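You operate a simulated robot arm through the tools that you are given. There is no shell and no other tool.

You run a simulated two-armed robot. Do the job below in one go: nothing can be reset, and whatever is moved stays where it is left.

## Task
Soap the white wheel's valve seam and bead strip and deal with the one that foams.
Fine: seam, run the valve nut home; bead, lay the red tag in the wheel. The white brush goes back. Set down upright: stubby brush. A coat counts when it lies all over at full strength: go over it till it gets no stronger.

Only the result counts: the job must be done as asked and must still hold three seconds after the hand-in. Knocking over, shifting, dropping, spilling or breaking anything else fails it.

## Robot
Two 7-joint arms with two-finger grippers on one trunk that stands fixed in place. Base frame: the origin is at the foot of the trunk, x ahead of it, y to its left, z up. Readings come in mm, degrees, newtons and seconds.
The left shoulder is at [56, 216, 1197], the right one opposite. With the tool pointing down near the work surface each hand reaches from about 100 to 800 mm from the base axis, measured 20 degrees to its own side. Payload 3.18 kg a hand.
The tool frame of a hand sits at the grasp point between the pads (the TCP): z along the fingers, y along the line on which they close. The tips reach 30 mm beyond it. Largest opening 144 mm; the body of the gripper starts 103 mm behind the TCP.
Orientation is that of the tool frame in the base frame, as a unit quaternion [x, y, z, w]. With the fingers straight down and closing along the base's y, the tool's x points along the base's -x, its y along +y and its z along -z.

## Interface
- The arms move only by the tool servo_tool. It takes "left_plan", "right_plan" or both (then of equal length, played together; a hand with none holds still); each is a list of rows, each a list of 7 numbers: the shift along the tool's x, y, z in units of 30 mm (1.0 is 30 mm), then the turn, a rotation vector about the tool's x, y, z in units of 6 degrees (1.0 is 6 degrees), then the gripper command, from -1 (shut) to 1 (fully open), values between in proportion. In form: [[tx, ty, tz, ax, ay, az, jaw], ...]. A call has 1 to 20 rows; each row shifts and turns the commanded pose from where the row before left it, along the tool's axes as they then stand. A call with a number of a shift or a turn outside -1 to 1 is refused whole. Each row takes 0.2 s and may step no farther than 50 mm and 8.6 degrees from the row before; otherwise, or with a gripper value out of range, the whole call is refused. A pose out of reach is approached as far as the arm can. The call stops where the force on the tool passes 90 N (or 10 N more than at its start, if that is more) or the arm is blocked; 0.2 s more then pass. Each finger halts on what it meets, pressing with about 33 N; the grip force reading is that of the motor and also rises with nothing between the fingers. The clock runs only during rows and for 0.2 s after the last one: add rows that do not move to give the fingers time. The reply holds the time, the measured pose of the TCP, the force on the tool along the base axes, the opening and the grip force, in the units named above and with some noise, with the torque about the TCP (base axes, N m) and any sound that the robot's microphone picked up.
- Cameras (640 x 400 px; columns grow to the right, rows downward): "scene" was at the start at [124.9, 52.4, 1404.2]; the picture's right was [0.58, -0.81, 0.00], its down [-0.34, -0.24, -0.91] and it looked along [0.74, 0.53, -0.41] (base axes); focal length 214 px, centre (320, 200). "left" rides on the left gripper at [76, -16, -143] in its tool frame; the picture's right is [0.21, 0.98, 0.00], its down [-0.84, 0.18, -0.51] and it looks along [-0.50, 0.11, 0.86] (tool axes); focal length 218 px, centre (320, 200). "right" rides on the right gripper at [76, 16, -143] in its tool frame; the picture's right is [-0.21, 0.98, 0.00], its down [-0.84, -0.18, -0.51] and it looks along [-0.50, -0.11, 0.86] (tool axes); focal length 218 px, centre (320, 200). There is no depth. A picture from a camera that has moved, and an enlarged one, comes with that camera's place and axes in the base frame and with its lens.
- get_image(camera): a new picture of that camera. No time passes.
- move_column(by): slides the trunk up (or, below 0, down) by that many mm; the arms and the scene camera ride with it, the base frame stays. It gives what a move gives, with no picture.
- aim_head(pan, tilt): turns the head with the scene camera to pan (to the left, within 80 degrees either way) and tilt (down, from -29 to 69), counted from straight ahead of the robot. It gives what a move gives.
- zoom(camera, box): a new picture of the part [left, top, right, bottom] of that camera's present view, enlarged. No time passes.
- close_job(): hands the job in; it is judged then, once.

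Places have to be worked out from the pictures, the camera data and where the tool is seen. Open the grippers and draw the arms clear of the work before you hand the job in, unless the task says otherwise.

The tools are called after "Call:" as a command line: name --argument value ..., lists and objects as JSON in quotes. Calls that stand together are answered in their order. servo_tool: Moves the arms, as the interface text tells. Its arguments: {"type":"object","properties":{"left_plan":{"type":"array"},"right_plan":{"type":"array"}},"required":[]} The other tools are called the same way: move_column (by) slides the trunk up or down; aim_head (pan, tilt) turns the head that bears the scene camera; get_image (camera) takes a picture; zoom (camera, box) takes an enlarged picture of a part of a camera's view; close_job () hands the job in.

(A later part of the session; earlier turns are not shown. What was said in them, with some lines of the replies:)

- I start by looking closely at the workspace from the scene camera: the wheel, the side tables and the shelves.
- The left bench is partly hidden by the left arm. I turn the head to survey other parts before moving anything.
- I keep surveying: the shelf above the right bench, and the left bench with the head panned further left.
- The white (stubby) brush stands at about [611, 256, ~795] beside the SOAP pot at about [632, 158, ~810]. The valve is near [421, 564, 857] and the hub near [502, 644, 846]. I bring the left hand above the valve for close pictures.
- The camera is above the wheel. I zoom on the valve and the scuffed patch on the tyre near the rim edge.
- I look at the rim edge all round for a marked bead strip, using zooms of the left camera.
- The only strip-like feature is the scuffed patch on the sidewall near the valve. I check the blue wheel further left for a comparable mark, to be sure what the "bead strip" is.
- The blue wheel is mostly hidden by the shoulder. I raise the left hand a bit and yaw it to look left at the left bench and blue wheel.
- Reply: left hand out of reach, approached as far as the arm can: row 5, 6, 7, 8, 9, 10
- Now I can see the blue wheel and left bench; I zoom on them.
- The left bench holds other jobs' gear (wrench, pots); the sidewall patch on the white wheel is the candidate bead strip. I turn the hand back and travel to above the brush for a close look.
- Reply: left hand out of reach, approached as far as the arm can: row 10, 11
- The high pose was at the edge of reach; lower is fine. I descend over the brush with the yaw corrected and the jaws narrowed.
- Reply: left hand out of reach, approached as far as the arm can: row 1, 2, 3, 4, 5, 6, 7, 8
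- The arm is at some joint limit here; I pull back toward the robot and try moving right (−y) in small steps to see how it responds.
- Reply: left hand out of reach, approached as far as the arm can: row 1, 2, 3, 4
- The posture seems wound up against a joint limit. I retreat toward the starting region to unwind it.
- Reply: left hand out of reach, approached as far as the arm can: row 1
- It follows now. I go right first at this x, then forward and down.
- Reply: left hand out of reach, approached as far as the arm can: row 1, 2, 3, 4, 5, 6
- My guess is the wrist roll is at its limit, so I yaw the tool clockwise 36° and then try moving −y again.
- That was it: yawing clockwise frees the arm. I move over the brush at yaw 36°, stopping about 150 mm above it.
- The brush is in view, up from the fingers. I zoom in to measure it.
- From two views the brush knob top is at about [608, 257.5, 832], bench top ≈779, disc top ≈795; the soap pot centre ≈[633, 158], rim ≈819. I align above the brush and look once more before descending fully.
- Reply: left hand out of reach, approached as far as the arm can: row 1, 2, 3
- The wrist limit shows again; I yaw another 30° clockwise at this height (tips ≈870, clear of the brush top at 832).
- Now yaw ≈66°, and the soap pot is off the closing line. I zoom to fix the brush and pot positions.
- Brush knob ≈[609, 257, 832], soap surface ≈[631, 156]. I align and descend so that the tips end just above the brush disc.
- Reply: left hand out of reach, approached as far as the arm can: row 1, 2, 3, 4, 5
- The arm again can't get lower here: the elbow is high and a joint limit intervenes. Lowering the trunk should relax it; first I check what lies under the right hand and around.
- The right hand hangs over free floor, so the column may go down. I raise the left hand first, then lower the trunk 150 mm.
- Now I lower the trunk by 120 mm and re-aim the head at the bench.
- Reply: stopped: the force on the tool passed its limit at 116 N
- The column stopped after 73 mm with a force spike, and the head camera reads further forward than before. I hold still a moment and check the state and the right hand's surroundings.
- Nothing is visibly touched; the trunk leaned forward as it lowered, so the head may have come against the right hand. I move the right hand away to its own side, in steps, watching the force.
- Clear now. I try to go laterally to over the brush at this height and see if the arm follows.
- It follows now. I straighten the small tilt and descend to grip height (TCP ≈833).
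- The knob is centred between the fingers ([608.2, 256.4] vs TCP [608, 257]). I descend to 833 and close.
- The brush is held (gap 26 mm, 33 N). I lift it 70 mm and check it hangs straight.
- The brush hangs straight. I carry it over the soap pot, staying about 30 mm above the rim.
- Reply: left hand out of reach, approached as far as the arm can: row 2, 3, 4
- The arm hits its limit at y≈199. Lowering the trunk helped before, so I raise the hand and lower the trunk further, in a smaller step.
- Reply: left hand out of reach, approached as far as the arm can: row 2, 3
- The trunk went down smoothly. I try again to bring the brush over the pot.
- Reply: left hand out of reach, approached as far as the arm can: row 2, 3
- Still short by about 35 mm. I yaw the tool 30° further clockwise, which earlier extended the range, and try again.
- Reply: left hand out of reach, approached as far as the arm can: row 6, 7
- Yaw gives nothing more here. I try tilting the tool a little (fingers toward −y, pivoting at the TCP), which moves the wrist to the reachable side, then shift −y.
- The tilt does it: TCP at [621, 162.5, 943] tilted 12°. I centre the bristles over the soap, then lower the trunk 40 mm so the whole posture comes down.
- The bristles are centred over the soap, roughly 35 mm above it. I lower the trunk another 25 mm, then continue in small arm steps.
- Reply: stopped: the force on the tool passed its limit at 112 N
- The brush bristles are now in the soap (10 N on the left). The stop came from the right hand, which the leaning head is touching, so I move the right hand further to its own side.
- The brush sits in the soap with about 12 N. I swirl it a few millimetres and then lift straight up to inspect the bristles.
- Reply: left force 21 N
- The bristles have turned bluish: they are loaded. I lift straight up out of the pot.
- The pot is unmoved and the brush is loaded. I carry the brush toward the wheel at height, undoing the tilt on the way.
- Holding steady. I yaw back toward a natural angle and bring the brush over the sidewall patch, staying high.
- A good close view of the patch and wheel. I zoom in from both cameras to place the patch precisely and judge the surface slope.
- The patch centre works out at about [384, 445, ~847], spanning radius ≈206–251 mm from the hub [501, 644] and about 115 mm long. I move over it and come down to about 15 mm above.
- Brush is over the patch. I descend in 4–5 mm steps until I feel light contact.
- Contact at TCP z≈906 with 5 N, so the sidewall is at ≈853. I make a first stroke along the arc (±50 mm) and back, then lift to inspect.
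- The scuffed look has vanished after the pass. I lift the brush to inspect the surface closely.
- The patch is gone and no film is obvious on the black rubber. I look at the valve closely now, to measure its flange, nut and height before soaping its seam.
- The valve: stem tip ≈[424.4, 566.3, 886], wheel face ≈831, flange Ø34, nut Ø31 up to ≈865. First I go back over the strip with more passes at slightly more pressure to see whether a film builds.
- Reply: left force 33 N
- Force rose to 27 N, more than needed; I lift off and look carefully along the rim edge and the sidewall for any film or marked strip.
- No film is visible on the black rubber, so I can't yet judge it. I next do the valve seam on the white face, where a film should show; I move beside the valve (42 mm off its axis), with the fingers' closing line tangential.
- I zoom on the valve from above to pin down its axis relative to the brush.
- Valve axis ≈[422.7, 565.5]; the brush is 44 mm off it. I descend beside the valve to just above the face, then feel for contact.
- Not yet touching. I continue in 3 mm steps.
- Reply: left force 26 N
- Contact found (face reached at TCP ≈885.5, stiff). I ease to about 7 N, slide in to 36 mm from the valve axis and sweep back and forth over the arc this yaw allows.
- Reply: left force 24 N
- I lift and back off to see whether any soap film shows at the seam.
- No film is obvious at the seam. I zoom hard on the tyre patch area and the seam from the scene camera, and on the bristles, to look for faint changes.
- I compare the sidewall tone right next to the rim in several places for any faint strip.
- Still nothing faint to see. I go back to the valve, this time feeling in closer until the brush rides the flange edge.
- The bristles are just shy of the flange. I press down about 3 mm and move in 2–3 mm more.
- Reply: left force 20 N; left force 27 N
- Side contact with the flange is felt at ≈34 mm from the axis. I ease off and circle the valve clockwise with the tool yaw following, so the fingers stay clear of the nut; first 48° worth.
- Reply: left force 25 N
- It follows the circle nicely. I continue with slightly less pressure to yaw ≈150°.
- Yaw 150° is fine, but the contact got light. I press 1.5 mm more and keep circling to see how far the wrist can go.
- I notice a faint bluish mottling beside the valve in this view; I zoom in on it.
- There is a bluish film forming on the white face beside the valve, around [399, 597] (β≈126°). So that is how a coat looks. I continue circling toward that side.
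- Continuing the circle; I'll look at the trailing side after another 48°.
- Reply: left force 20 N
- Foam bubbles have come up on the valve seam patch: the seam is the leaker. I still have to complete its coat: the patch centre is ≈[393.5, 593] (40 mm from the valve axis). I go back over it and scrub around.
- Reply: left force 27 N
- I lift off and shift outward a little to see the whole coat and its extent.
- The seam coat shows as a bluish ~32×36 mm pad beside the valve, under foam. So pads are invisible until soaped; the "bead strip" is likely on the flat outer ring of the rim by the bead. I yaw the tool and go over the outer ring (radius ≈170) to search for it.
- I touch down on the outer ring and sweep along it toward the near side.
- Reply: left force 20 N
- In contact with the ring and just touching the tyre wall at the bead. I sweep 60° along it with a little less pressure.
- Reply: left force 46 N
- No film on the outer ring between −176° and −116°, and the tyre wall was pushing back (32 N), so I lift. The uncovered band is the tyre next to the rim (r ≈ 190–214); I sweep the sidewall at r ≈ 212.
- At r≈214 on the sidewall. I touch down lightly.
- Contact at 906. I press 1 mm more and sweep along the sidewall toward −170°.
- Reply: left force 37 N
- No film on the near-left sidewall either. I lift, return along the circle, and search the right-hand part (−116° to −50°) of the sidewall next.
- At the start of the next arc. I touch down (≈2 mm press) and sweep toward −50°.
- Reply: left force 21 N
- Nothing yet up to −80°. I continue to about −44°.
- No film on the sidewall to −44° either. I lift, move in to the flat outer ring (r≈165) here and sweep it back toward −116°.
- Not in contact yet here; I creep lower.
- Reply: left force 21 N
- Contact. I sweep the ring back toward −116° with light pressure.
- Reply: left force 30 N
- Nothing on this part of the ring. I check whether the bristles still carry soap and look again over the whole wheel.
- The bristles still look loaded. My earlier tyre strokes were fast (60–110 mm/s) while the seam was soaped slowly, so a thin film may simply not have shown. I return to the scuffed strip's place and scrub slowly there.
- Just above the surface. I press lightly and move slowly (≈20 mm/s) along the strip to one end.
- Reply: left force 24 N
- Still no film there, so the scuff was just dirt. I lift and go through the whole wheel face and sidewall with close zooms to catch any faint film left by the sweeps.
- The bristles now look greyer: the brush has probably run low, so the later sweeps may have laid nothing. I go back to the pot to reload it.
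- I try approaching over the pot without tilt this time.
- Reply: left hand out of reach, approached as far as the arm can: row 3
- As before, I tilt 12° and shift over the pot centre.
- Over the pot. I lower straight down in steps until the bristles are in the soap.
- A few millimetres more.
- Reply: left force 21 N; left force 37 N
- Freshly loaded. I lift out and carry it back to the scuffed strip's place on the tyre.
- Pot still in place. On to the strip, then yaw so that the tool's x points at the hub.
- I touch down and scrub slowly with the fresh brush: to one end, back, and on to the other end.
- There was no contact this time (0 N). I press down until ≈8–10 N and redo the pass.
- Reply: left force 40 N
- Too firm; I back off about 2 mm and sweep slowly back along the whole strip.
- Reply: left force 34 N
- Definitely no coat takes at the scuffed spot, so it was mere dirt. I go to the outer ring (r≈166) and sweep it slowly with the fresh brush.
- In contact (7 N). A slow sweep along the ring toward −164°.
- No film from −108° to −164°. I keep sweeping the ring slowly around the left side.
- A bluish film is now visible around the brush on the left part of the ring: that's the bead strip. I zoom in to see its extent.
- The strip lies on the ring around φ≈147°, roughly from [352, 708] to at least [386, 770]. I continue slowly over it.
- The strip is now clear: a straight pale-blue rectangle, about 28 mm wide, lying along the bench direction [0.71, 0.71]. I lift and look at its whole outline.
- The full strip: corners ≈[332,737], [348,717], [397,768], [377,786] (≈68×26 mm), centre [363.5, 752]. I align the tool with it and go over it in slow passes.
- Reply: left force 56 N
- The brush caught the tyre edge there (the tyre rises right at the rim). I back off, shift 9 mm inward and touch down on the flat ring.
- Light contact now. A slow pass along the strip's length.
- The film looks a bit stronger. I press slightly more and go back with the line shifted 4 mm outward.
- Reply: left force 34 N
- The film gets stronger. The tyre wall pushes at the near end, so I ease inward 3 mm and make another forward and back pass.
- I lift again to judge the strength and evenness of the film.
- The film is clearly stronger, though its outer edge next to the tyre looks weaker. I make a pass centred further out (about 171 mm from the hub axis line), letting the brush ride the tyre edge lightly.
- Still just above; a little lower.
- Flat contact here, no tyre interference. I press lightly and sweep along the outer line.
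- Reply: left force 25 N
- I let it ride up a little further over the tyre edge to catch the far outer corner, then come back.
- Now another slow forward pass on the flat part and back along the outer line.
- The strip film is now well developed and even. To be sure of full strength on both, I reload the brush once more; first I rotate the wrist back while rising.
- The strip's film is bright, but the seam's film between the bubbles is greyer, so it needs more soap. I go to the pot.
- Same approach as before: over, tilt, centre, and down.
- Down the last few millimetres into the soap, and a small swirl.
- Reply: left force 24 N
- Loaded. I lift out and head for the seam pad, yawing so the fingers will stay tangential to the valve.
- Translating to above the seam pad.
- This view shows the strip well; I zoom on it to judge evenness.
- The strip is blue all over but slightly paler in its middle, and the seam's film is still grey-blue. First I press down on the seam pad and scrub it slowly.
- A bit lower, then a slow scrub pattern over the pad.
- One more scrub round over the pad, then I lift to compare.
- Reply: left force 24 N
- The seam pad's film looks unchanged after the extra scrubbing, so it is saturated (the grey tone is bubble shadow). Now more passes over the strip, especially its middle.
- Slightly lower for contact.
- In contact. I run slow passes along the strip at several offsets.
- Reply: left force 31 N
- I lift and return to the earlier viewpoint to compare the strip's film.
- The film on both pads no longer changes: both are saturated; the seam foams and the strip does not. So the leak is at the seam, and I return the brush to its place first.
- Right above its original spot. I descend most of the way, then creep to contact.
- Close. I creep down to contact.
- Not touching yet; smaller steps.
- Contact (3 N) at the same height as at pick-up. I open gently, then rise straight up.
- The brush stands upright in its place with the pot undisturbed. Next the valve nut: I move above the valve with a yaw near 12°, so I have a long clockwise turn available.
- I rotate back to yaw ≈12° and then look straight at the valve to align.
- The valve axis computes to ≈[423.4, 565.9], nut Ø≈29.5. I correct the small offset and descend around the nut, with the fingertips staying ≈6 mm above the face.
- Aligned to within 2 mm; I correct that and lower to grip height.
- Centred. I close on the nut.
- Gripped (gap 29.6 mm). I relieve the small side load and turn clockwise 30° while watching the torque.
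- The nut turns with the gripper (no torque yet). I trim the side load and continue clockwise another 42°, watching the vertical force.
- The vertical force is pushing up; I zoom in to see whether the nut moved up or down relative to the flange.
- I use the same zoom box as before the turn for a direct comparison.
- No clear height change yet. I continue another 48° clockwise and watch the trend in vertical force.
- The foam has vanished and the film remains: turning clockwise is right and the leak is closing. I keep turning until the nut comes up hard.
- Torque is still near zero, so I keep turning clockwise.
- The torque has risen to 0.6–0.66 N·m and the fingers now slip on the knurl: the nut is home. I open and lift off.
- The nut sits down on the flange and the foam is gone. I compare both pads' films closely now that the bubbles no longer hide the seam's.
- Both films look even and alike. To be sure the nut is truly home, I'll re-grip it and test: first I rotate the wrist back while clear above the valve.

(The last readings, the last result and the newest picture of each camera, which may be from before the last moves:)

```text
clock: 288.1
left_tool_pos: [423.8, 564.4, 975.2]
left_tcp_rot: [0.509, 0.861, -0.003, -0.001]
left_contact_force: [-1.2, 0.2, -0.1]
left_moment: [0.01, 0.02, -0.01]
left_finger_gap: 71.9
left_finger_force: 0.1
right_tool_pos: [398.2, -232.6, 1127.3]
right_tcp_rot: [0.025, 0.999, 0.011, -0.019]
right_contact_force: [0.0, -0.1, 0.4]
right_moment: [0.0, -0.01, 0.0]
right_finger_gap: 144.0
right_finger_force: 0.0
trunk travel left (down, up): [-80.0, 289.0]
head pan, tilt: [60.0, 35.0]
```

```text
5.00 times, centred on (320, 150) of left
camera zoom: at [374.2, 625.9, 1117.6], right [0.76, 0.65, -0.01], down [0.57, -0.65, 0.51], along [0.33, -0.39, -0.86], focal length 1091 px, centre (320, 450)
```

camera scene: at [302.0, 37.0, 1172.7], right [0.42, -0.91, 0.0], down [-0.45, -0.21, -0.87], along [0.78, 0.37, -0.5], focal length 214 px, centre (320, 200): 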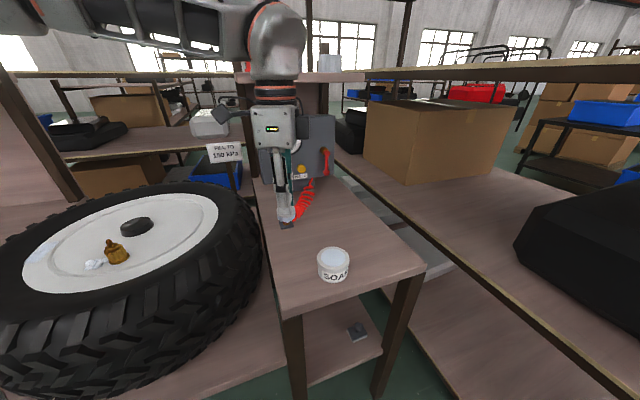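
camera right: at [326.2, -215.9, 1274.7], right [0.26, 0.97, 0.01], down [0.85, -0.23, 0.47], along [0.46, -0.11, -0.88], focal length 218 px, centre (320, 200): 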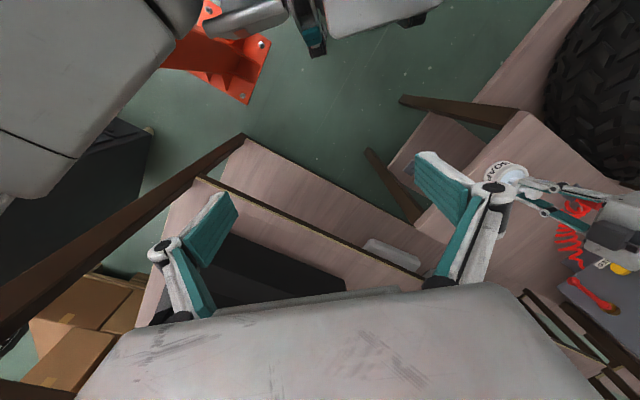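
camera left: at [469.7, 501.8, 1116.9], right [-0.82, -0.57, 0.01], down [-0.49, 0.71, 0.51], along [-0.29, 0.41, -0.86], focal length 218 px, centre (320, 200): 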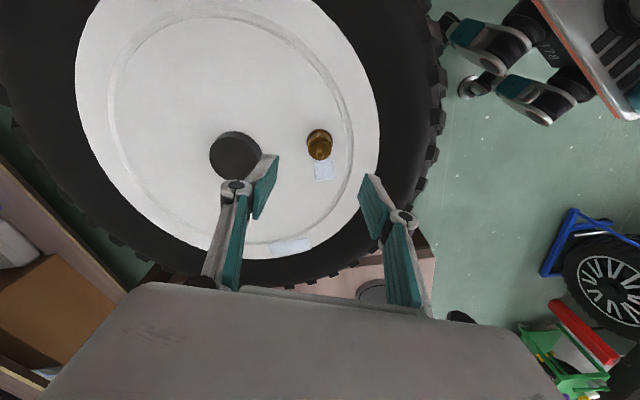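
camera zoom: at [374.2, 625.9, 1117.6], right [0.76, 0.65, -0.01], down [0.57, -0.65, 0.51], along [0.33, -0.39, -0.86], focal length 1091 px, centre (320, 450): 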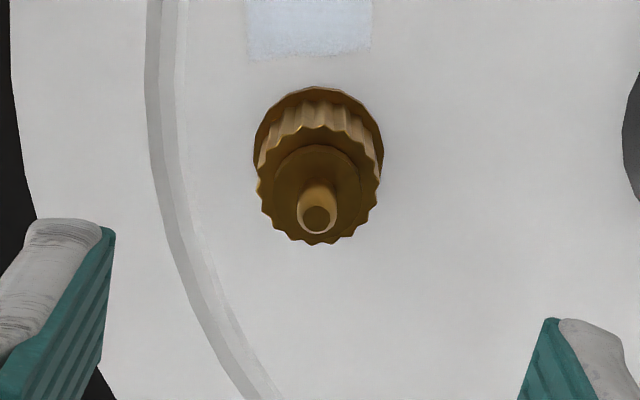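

Centred over the valve. I descend, grip the nut again and try turning it further clockwise.

Call:
servo_tool --left_plan '[[0, 0, 0.9, 0, 0, 0, 0], [0, 0, 0.9, 0, 0, 0, 0], [0, 0, 0.9, 0, 0, 0, 0], [0, 0, 0.6, 0, 0, 0, 0], [0, 0, 0.25, 0, 0, 0, 0], [0, 0, 0, 0, 0, 0, 0]]'

Call:
servo_tool --left_plan '[[0, 0, 0, 0, 0, 0, -0.35], [0, 0, 0, 0, 0, 0, -0.5], [0, 0, 0, 0, 0, 0, -1], [0, 0, 0, 0, 0, 0, -1], [0, 0, 0, 0, 0, 0, -1]]'

Call:
zoom --camera "left" --box '[290, 150, 350, 215]'

```text
clock: 289.5
left_tool_pos: [423.1, 564.8, 868.8]
left_tcp_rot: [0.51, 0.86, -0.003, -0.001]
left_contact_force: [-0.4, 0.5, -0.7]
left_moment: [0.0, -0.01, 0.01]
left_finger_gap: 72.2
left_finger_force: 0.0
right_tool_pos: [397.8, -230.9, 1128.1]
right_tcp_rot: [0.025, 0.999, 0.012, -0.019]
right_contact_force: [-0.3, -0.3, 0.5]
right_moment: [-0.05, 0.01, 0.0]
right_finger_gap: 143.9
right_finger_force: 0.0
trunk travel left (down, up): [-80.0, 289.0]
head pan, tilt: [60.0, 35.0]
```

```text
clock: 290.7
left_tool_pos: [423.2, 564.0, 869.2]
left_tcp_rot: [0.509, 0.861, -0.003, -0.001]
left_contact_force: [-2.7, -1.0, -1.0]
left_moment: [-0.07, 0.11, 0.1]
left_finger_gap: 28.8
left_finger_force: 44.9
right_tool_pos: [398.6, -232.4, 1129.0]
right_tcp_rot: [0.024, 0.999, 0.012, -0.02]
right_contact_force: [1.2, -0.1, -0.2]
right_moment: [0.02, 0.01, 0.0]
right_finger_gap: 144.1
right_finger_force: 0.1
trunk travel left (down, up): [-80.0, 289.0]
head pan, tilt: [60.0, 35.0]
```

```text
6.15 times, centred on (320, 182) of left
camera zoom: at [373.6, 625.0, 1011.1], right [0.76, 0.65, -0.01], down [0.57, -0.65, 0.51], along [0.33, -0.39, -0.86], focal length 1343 px, centre (320, 308)
```

zoom: 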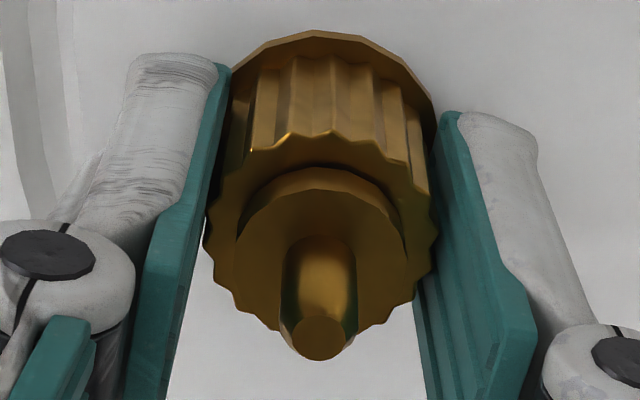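

Gripped with hardly any side load. I turn clockwise in small steps and read the torque.

Call:
servo_tool --left_plan '[[0, 0, 0, 0, 0, 0.7, -1], [0, 0, 0, 0, 0, 0.7, -1], [0, 0, 0, 0, 0, 0, -1]]'

Call:
servo_tool --left_plan '[[0, 0, 0, 0, 0, 0.7, -1], [0, 0, 0, 0, 0, 0.7, -1], [0, 0, 0, 0, 0, 0, -1]]'

Call:
servo_tool --left_plan '[[0, 0, 0, 0, 0, 1, -1], [0, 0, 0, 0, 0, 1, -1], [0, 0, 0, 0, 0, 1, -1], [0, 0, 0, 0, 0, 1, -1], [0, 0, 0, 0, 0, 0, -1]]'

Call:
zoom --camera "left" --box '[290, 150, 350, 215]'

Call:
zoom --camera "scene" --box '[255, 170, 295, 200]'

```text
clock: 291.5
left_tool_pos: [423.0, 563.9, 868.7]
left_tcp_rot: [0.571, 0.821, -0.005, -0.001]
left_contact_force: [-5.9, -5.8, -2.5]
left_moment: [-0.39, 0.06, 0.6]
left_finger_gap: 29.3
left_finger_force: 45.6
right_tool_pos: [397.7, -233.0, 1128.4]
right_tcp_rot: [0.024, 0.999, 0.012, -0.019]
right_contact_force: [-0.3, 0.1, 0.7]
right_moment: [-0.02, -0.05, 0.02]
right_finger_gap: 144.2
right_finger_force: 0.1
trunk travel left (down, up): [-80.0, 289.0]
head pan, tilt: [60.0, 35.0]
```

```text
clock: 292.3
left_tool_pos: [422.4, 564.7, 869.1]
left_tcp_rot: [0.63, 0.777, -0.004, -0.001]
left_contact_force: [-7.8, -5.2, -5.5]
left_moment: [0.0, 0.26, 0.4]
left_finger_gap: 29.3
left_finger_force: 45.5
right_tool_pos: [398.5, -231.7, 1129.0]
right_tcp_rot: [0.024, 0.999, 0.011, -0.018]
right_contact_force: [-0.4, -0.5, -0.4]
right_moment: [-0.01, 0.03, 0.0]
right_finger_gap: 144.2
right_finger_force: 0.0
trunk travel left (down, up): [-80.0, 289.0]
head pan, tilt: [60.0, 35.0]
```

```text
clock: 293.5
left_tool_pos: [423.5, 564.7, 869.1]
left_tcp_rot: [0.777, 0.629, -0.003, 0.0]
left_contact_force: [-13.2, -1.4, -0.6]
left_moment: [-0.13, 0.44, 0.56]
left_finger_gap: 29.5
left_finger_force: 45.3
right_tool_pos: [397.0, -232.3, 1129.5]
right_tcp_rot: [0.024, 0.999, 0.013, -0.019]
right_contact_force: [0.1, 0.2, 0.2]
right_moment: [-0.01, 0.02, 0.01]
right_finger_gap: 144.1
right_finger_force: 0.1
trunk travel left (down, up): [-80.0, 289.0]
head pan, tilt: [60.0, 35.0]
```

```text
6.15 times, centred on (320, 182) of left
camera zoom: at [424.2, 644.9, 1011.8], right [1.0, 0.0, 0.0], down [0.0, -0.86, 0.51], along [0.0, -0.51, -0.86], focal length 1343 px, centre (320, 308)
```

zoom: 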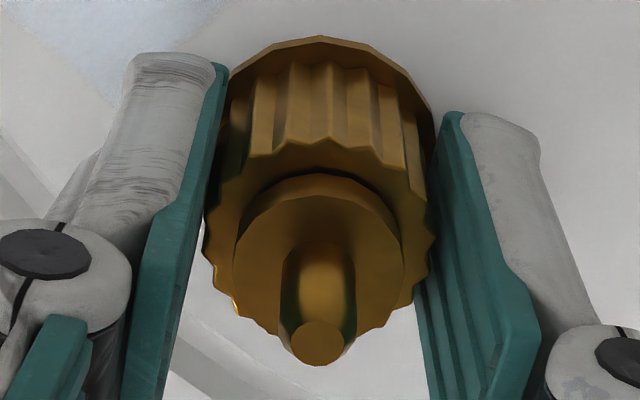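

```text
13.33 times, centred on (275, 185) of scene
camera zoom: at [263.0, 74.9, 1165.2], right [0.87, -0.5, 0.0], down [-0.29, -0.5, -0.82], along [0.41, 0.71, -0.57], focal length 2860 px, centre (920, 400)
```

zoom: 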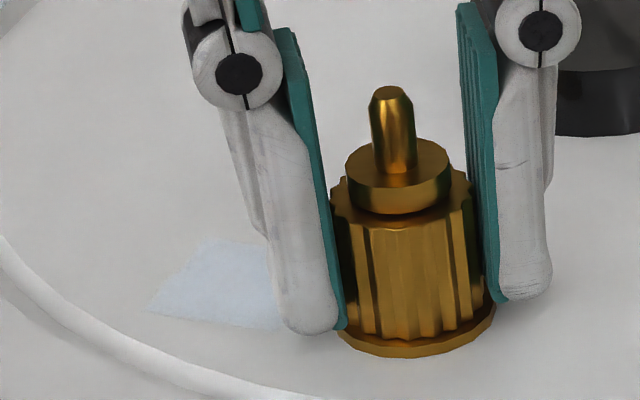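

Torque rises at once to 0.6 N·m and the fingers slip: the nut is firmly home. I open, lift and look over everything.

Call:
servo_tool --left_plan '[[0, 0, 0, 0, 0, 0, -0.5], [0, 0, 0, 0, 0, 0, -0.2], [0, 0, 0, 0, 0, 0, 0], [0, 0, 0, 0, 0, 0, 0], [0, 0, -0.9, 0, 0, 0, 0], [0, 0, -0.9, 0, 0, 0, 0], [0, 0, -0.9, 0, 0, 0, 0.3], [0, 0, -0.9, 0, 0, 0, 0.6], [0, 0, -0.9, 0, 0, 0, 1], [0, 0, -0.9, 0, 0, 0, 1], [0, 0, 0, 0, 0, 0, 1]]'

Call:
zoom --camera "scene" --box '[210, 130, 350, 230]'

Call:
get_image --camera "left"

```text
clock: 295.9
left_tool_pos: [424.4, 565.6, 1032.6]
left_tcp_rot: [0.778, 0.628, -0.003, 0.001]
left_contact_force: [0.3, 0.0, 0.1]
left_moment: [0.0, 0.02, 0.0]
left_finger_gap: 143.8
left_finger_force: 0.1
right_tool_pos: [398.7, -232.4, 1127.1]
right_tcp_rot: [0.024, 0.999, 0.012, -0.02]
right_contact_force: [0.0, 0.3, 0.6]
right_moment: [-0.02, 0.01, 0.01]
right_finger_gap: 144.3
right_finger_force: 0.1
trunk travel left (down, up): [-80.0, 289.0]
head pan, tilt: [60.0, 35.0]
```

```text
4.00 times, centred on (280, 180) of scene
camera zoom: at [264.2, 75.0, 1164.8], right [0.87, -0.5, 0.0], down [-0.29, -0.5, -0.82], along [0.41, 0.71, -0.57], focal length 858 px, centre (480, 280)
```

zoom: 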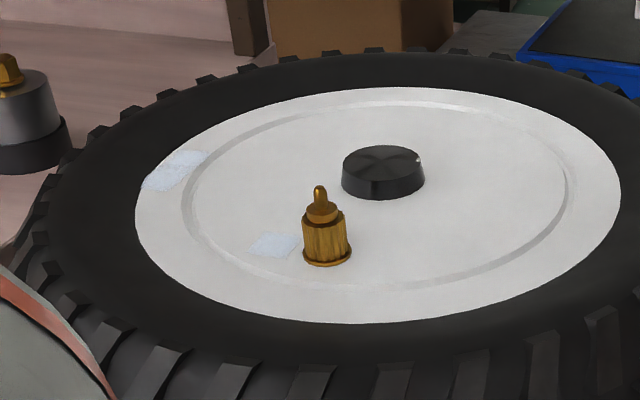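

```text
taken
camera left: at [424.7, 646.0, 1174.0], right [1.0, 0.0, 0.0], down [0.0, -0.86, 0.51], along [0.0, -0.51, -0.86], focal length 218 px, centre (320, 200)
```

left: 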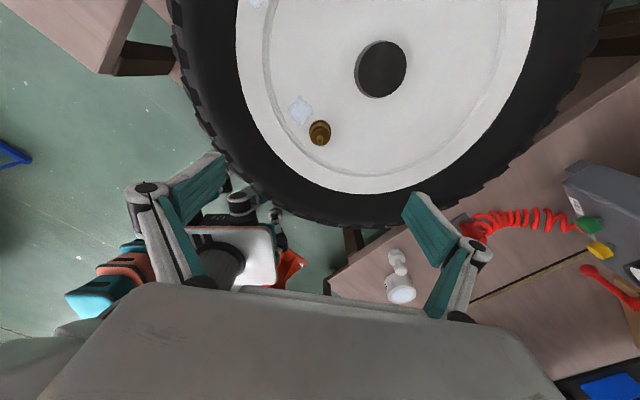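

All good: nut down, no foam, two clean films, wheel unmoved. I draw the left hand back clear of the wheel and check the bench.

Call:
servo_tool --left_plan '[[-0.91, -0.02, -0.41, 0, 0, 0, 1], [-0.91, -0.02, -0.41, 0, 0, 0, 1], [-0.91, -0.02, -0.41, 0, 0, 0, 1], [-0.91, -0.02, -0.41, 0, 0, 0, 1], [-0.91, -0.02, -0.41, 0, 0, 0, 1], [-0.91, -0.02, -0.41, 0, 0, 0, 1], [0, 0, 0, 0, 0, 0, 1]]'

Call:
aim_head --pan 35 --tilt 32

Call:
get_image --camera "scene"

Call:
zoom --camera "scene" --box '[260, 160, 420, 300]'

Call:
get_image --camera "left"

```text
clock: 297.5
left_tool_pos: [386.7, 407.8, 1103.6]
left_tcp_rot: [0.777, 0.629, -0.003, 0.0]
left_contact_force: [-1.1, 0.1, 0.0]
left_moment: [-0.01, 0.04, 0.02]
left_finger_gap: 143.8
left_finger_force: 0.0
right_tool_pos: [398.0, -232.5, 1127.6]
right_tcp_rot: [0.026, 0.999, 0.011, -0.019]
right_contact_force: [0.0, 0.6, -0.5]
right_moment: [0.05, 0.0, 0.02]
right_finger_gap: 144.2
right_finger_force: 0.1
trunk travel left (down, up): [-80.0, 289.0]
head pan, tilt: [60.0, 35.0]
```

```text
clock: 298.4
left_tool_pos: [386.3, 408.3, 1103.5]
left_tcp_rot: [0.777, 0.629, -0.003, 0.001]
left_contact_force: [-0.6, 0.0, 1.3]
left_moment: [0.03, 0.0, -0.05]
left_finger_gap: 144.2
left_finger_force: 0.1
right_tool_pos: [398.2, -232.3, 1127.6]
right_tcp_rot: [0.025, 0.999, 0.012, -0.019]
right_contact_force: [0.5, 0.1, -0.6]
right_moment: [-0.01, 0.01, -0.01]
right_finger_gap: 144.0
right_finger_force: 0.0
trunk travel left (down, up): [-80.0, 289.0]
head pan, tilt: [35.0, 32.0]
```

```text
taken
camera scene: at [293.3, 50.1, 1169.6], right [0.57, -0.82, 0.0], down [-0.43, -0.3, -0.85], along [0.69, 0.49, -0.53], focal length 214 px, centre (320, 200)
```

scene: 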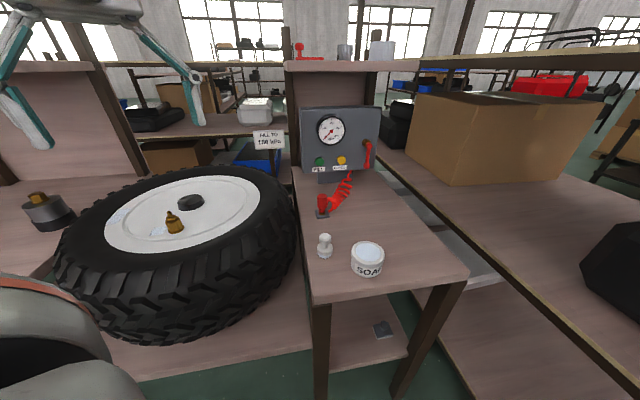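

```text
2.86 times, centred on (340, 230) of scene
camera zoom: at [293.3, 50.1, 1169.6], right [0.57, -0.82, 0.0], down [-0.43, -0.3, -0.85], along [0.69, 0.49, -0.53], focal length 613 px, centre (263, 114)
```

zoom: 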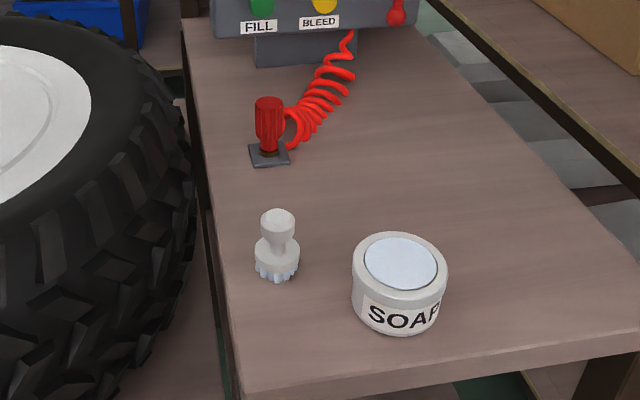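

```text
taken
camera left: at [387.9, 488.2, 1245.7], right [1.0, 0.0, 0.0], down [0.0, -0.86, 0.51], along [0.0, -0.51, -0.86], focal length 218 px, centre (320, 200)
```

left: 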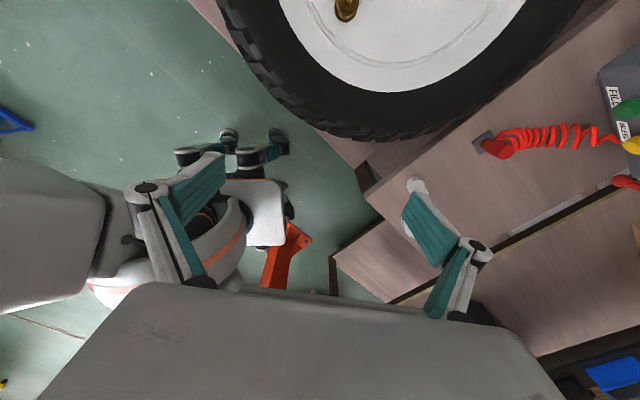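

Brush upright in its place, pot and hose undisturbed. One last close look at both films and the valve from this angle.

Call:
zoom --camera "scene" --box '[95, 190, 195, 250]'

Call:
zoom --camera "scene" --box '[100, 200, 140, 230]'

Call:
zoom --camera "scene" --box '[145, 205, 185, 240]'

```text
6.40 times, centred on (145, 220) of scene
camera zoom: at [293.3, 50.1, 1169.6], right [0.57, -0.82, 0.0], down [-0.43, -0.3, -0.85], along [0.69, 0.49, -0.53], focal length 1373 px, centre (1440, 72)
```

zoom: 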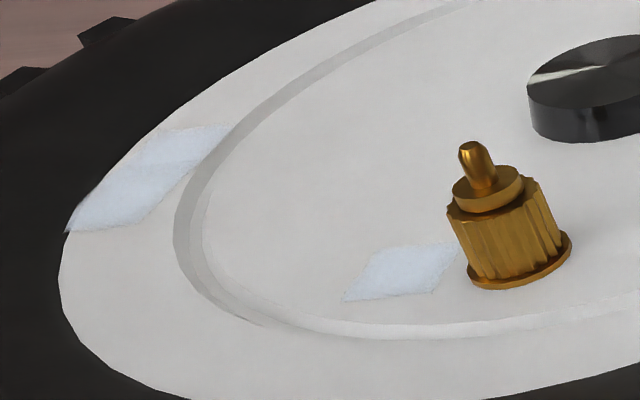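

```text
13.33 times, centred on (120, 215) of scene
camera zoom: at [293.3, 50.1, 1169.6], right [0.57, -0.82, 0.0], down [-0.43, -0.3, -0.85], along [0.69, 0.49, -0.53], focal length 2860 px, centre (2987, 0)
```

zoom: 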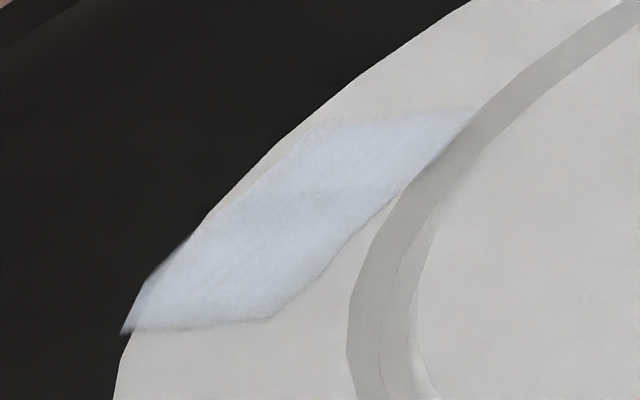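

```text
11.43 times, centred on (165, 222) of scene
camera zoom: at [293.3, 50.1, 1169.6], right [0.57, -0.82, 0.0], down [-0.43, -0.3, -0.85], along [0.69, 0.49, -0.53], focal length 2451 px, centre (2091, -57)
```

zoom: 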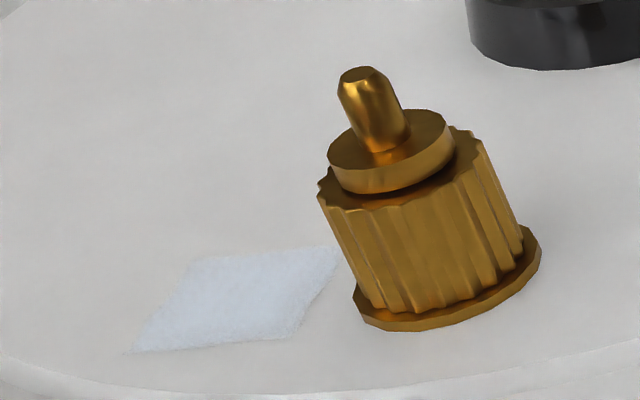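

Both films are even and equally strong, the foam is gone, the nut is home, and the brush stands upright in its place. Both grippers are open and clear of the work, so I hand the job in.

Call:
close_job

```text
The job is handed in.
```

The job is handed in: the valve seam was the one that foamed, so I ran the valve nut home. I was not shown a verdict.

- **Coats:** Both pads got repeated slow passes, with the brush reloaded twice. On the last passes neither film got visibly stronger. The strip's outer corner runs onto the tyre, where the brush could only ride lightly.
- **Leak:** Foam came up only on the valve seam, never on the bead strip, so the red tag stayed on its shelf.
- **Nut:** I turned it clockwise until it seated. The foam vanished partway through the turn. When I re-gripped to check, it resisted at once at about 0.6 N·m and the fingers slipped.
- **Brush:** It is back next to the soap pot, upright and within a few millimetres of where it stood.
- **Incidents:**
  - A scuffed patch on the tyre sidewall wiped off when I brushed it, because I first took it for the bead strip.
  - Twice, lowering the trunk stopped on a force limit of about 115 N, most likely the head touching the right hand. I saw nothing shifted afterwards.

Both grippers are open and both arms are clear of the work.
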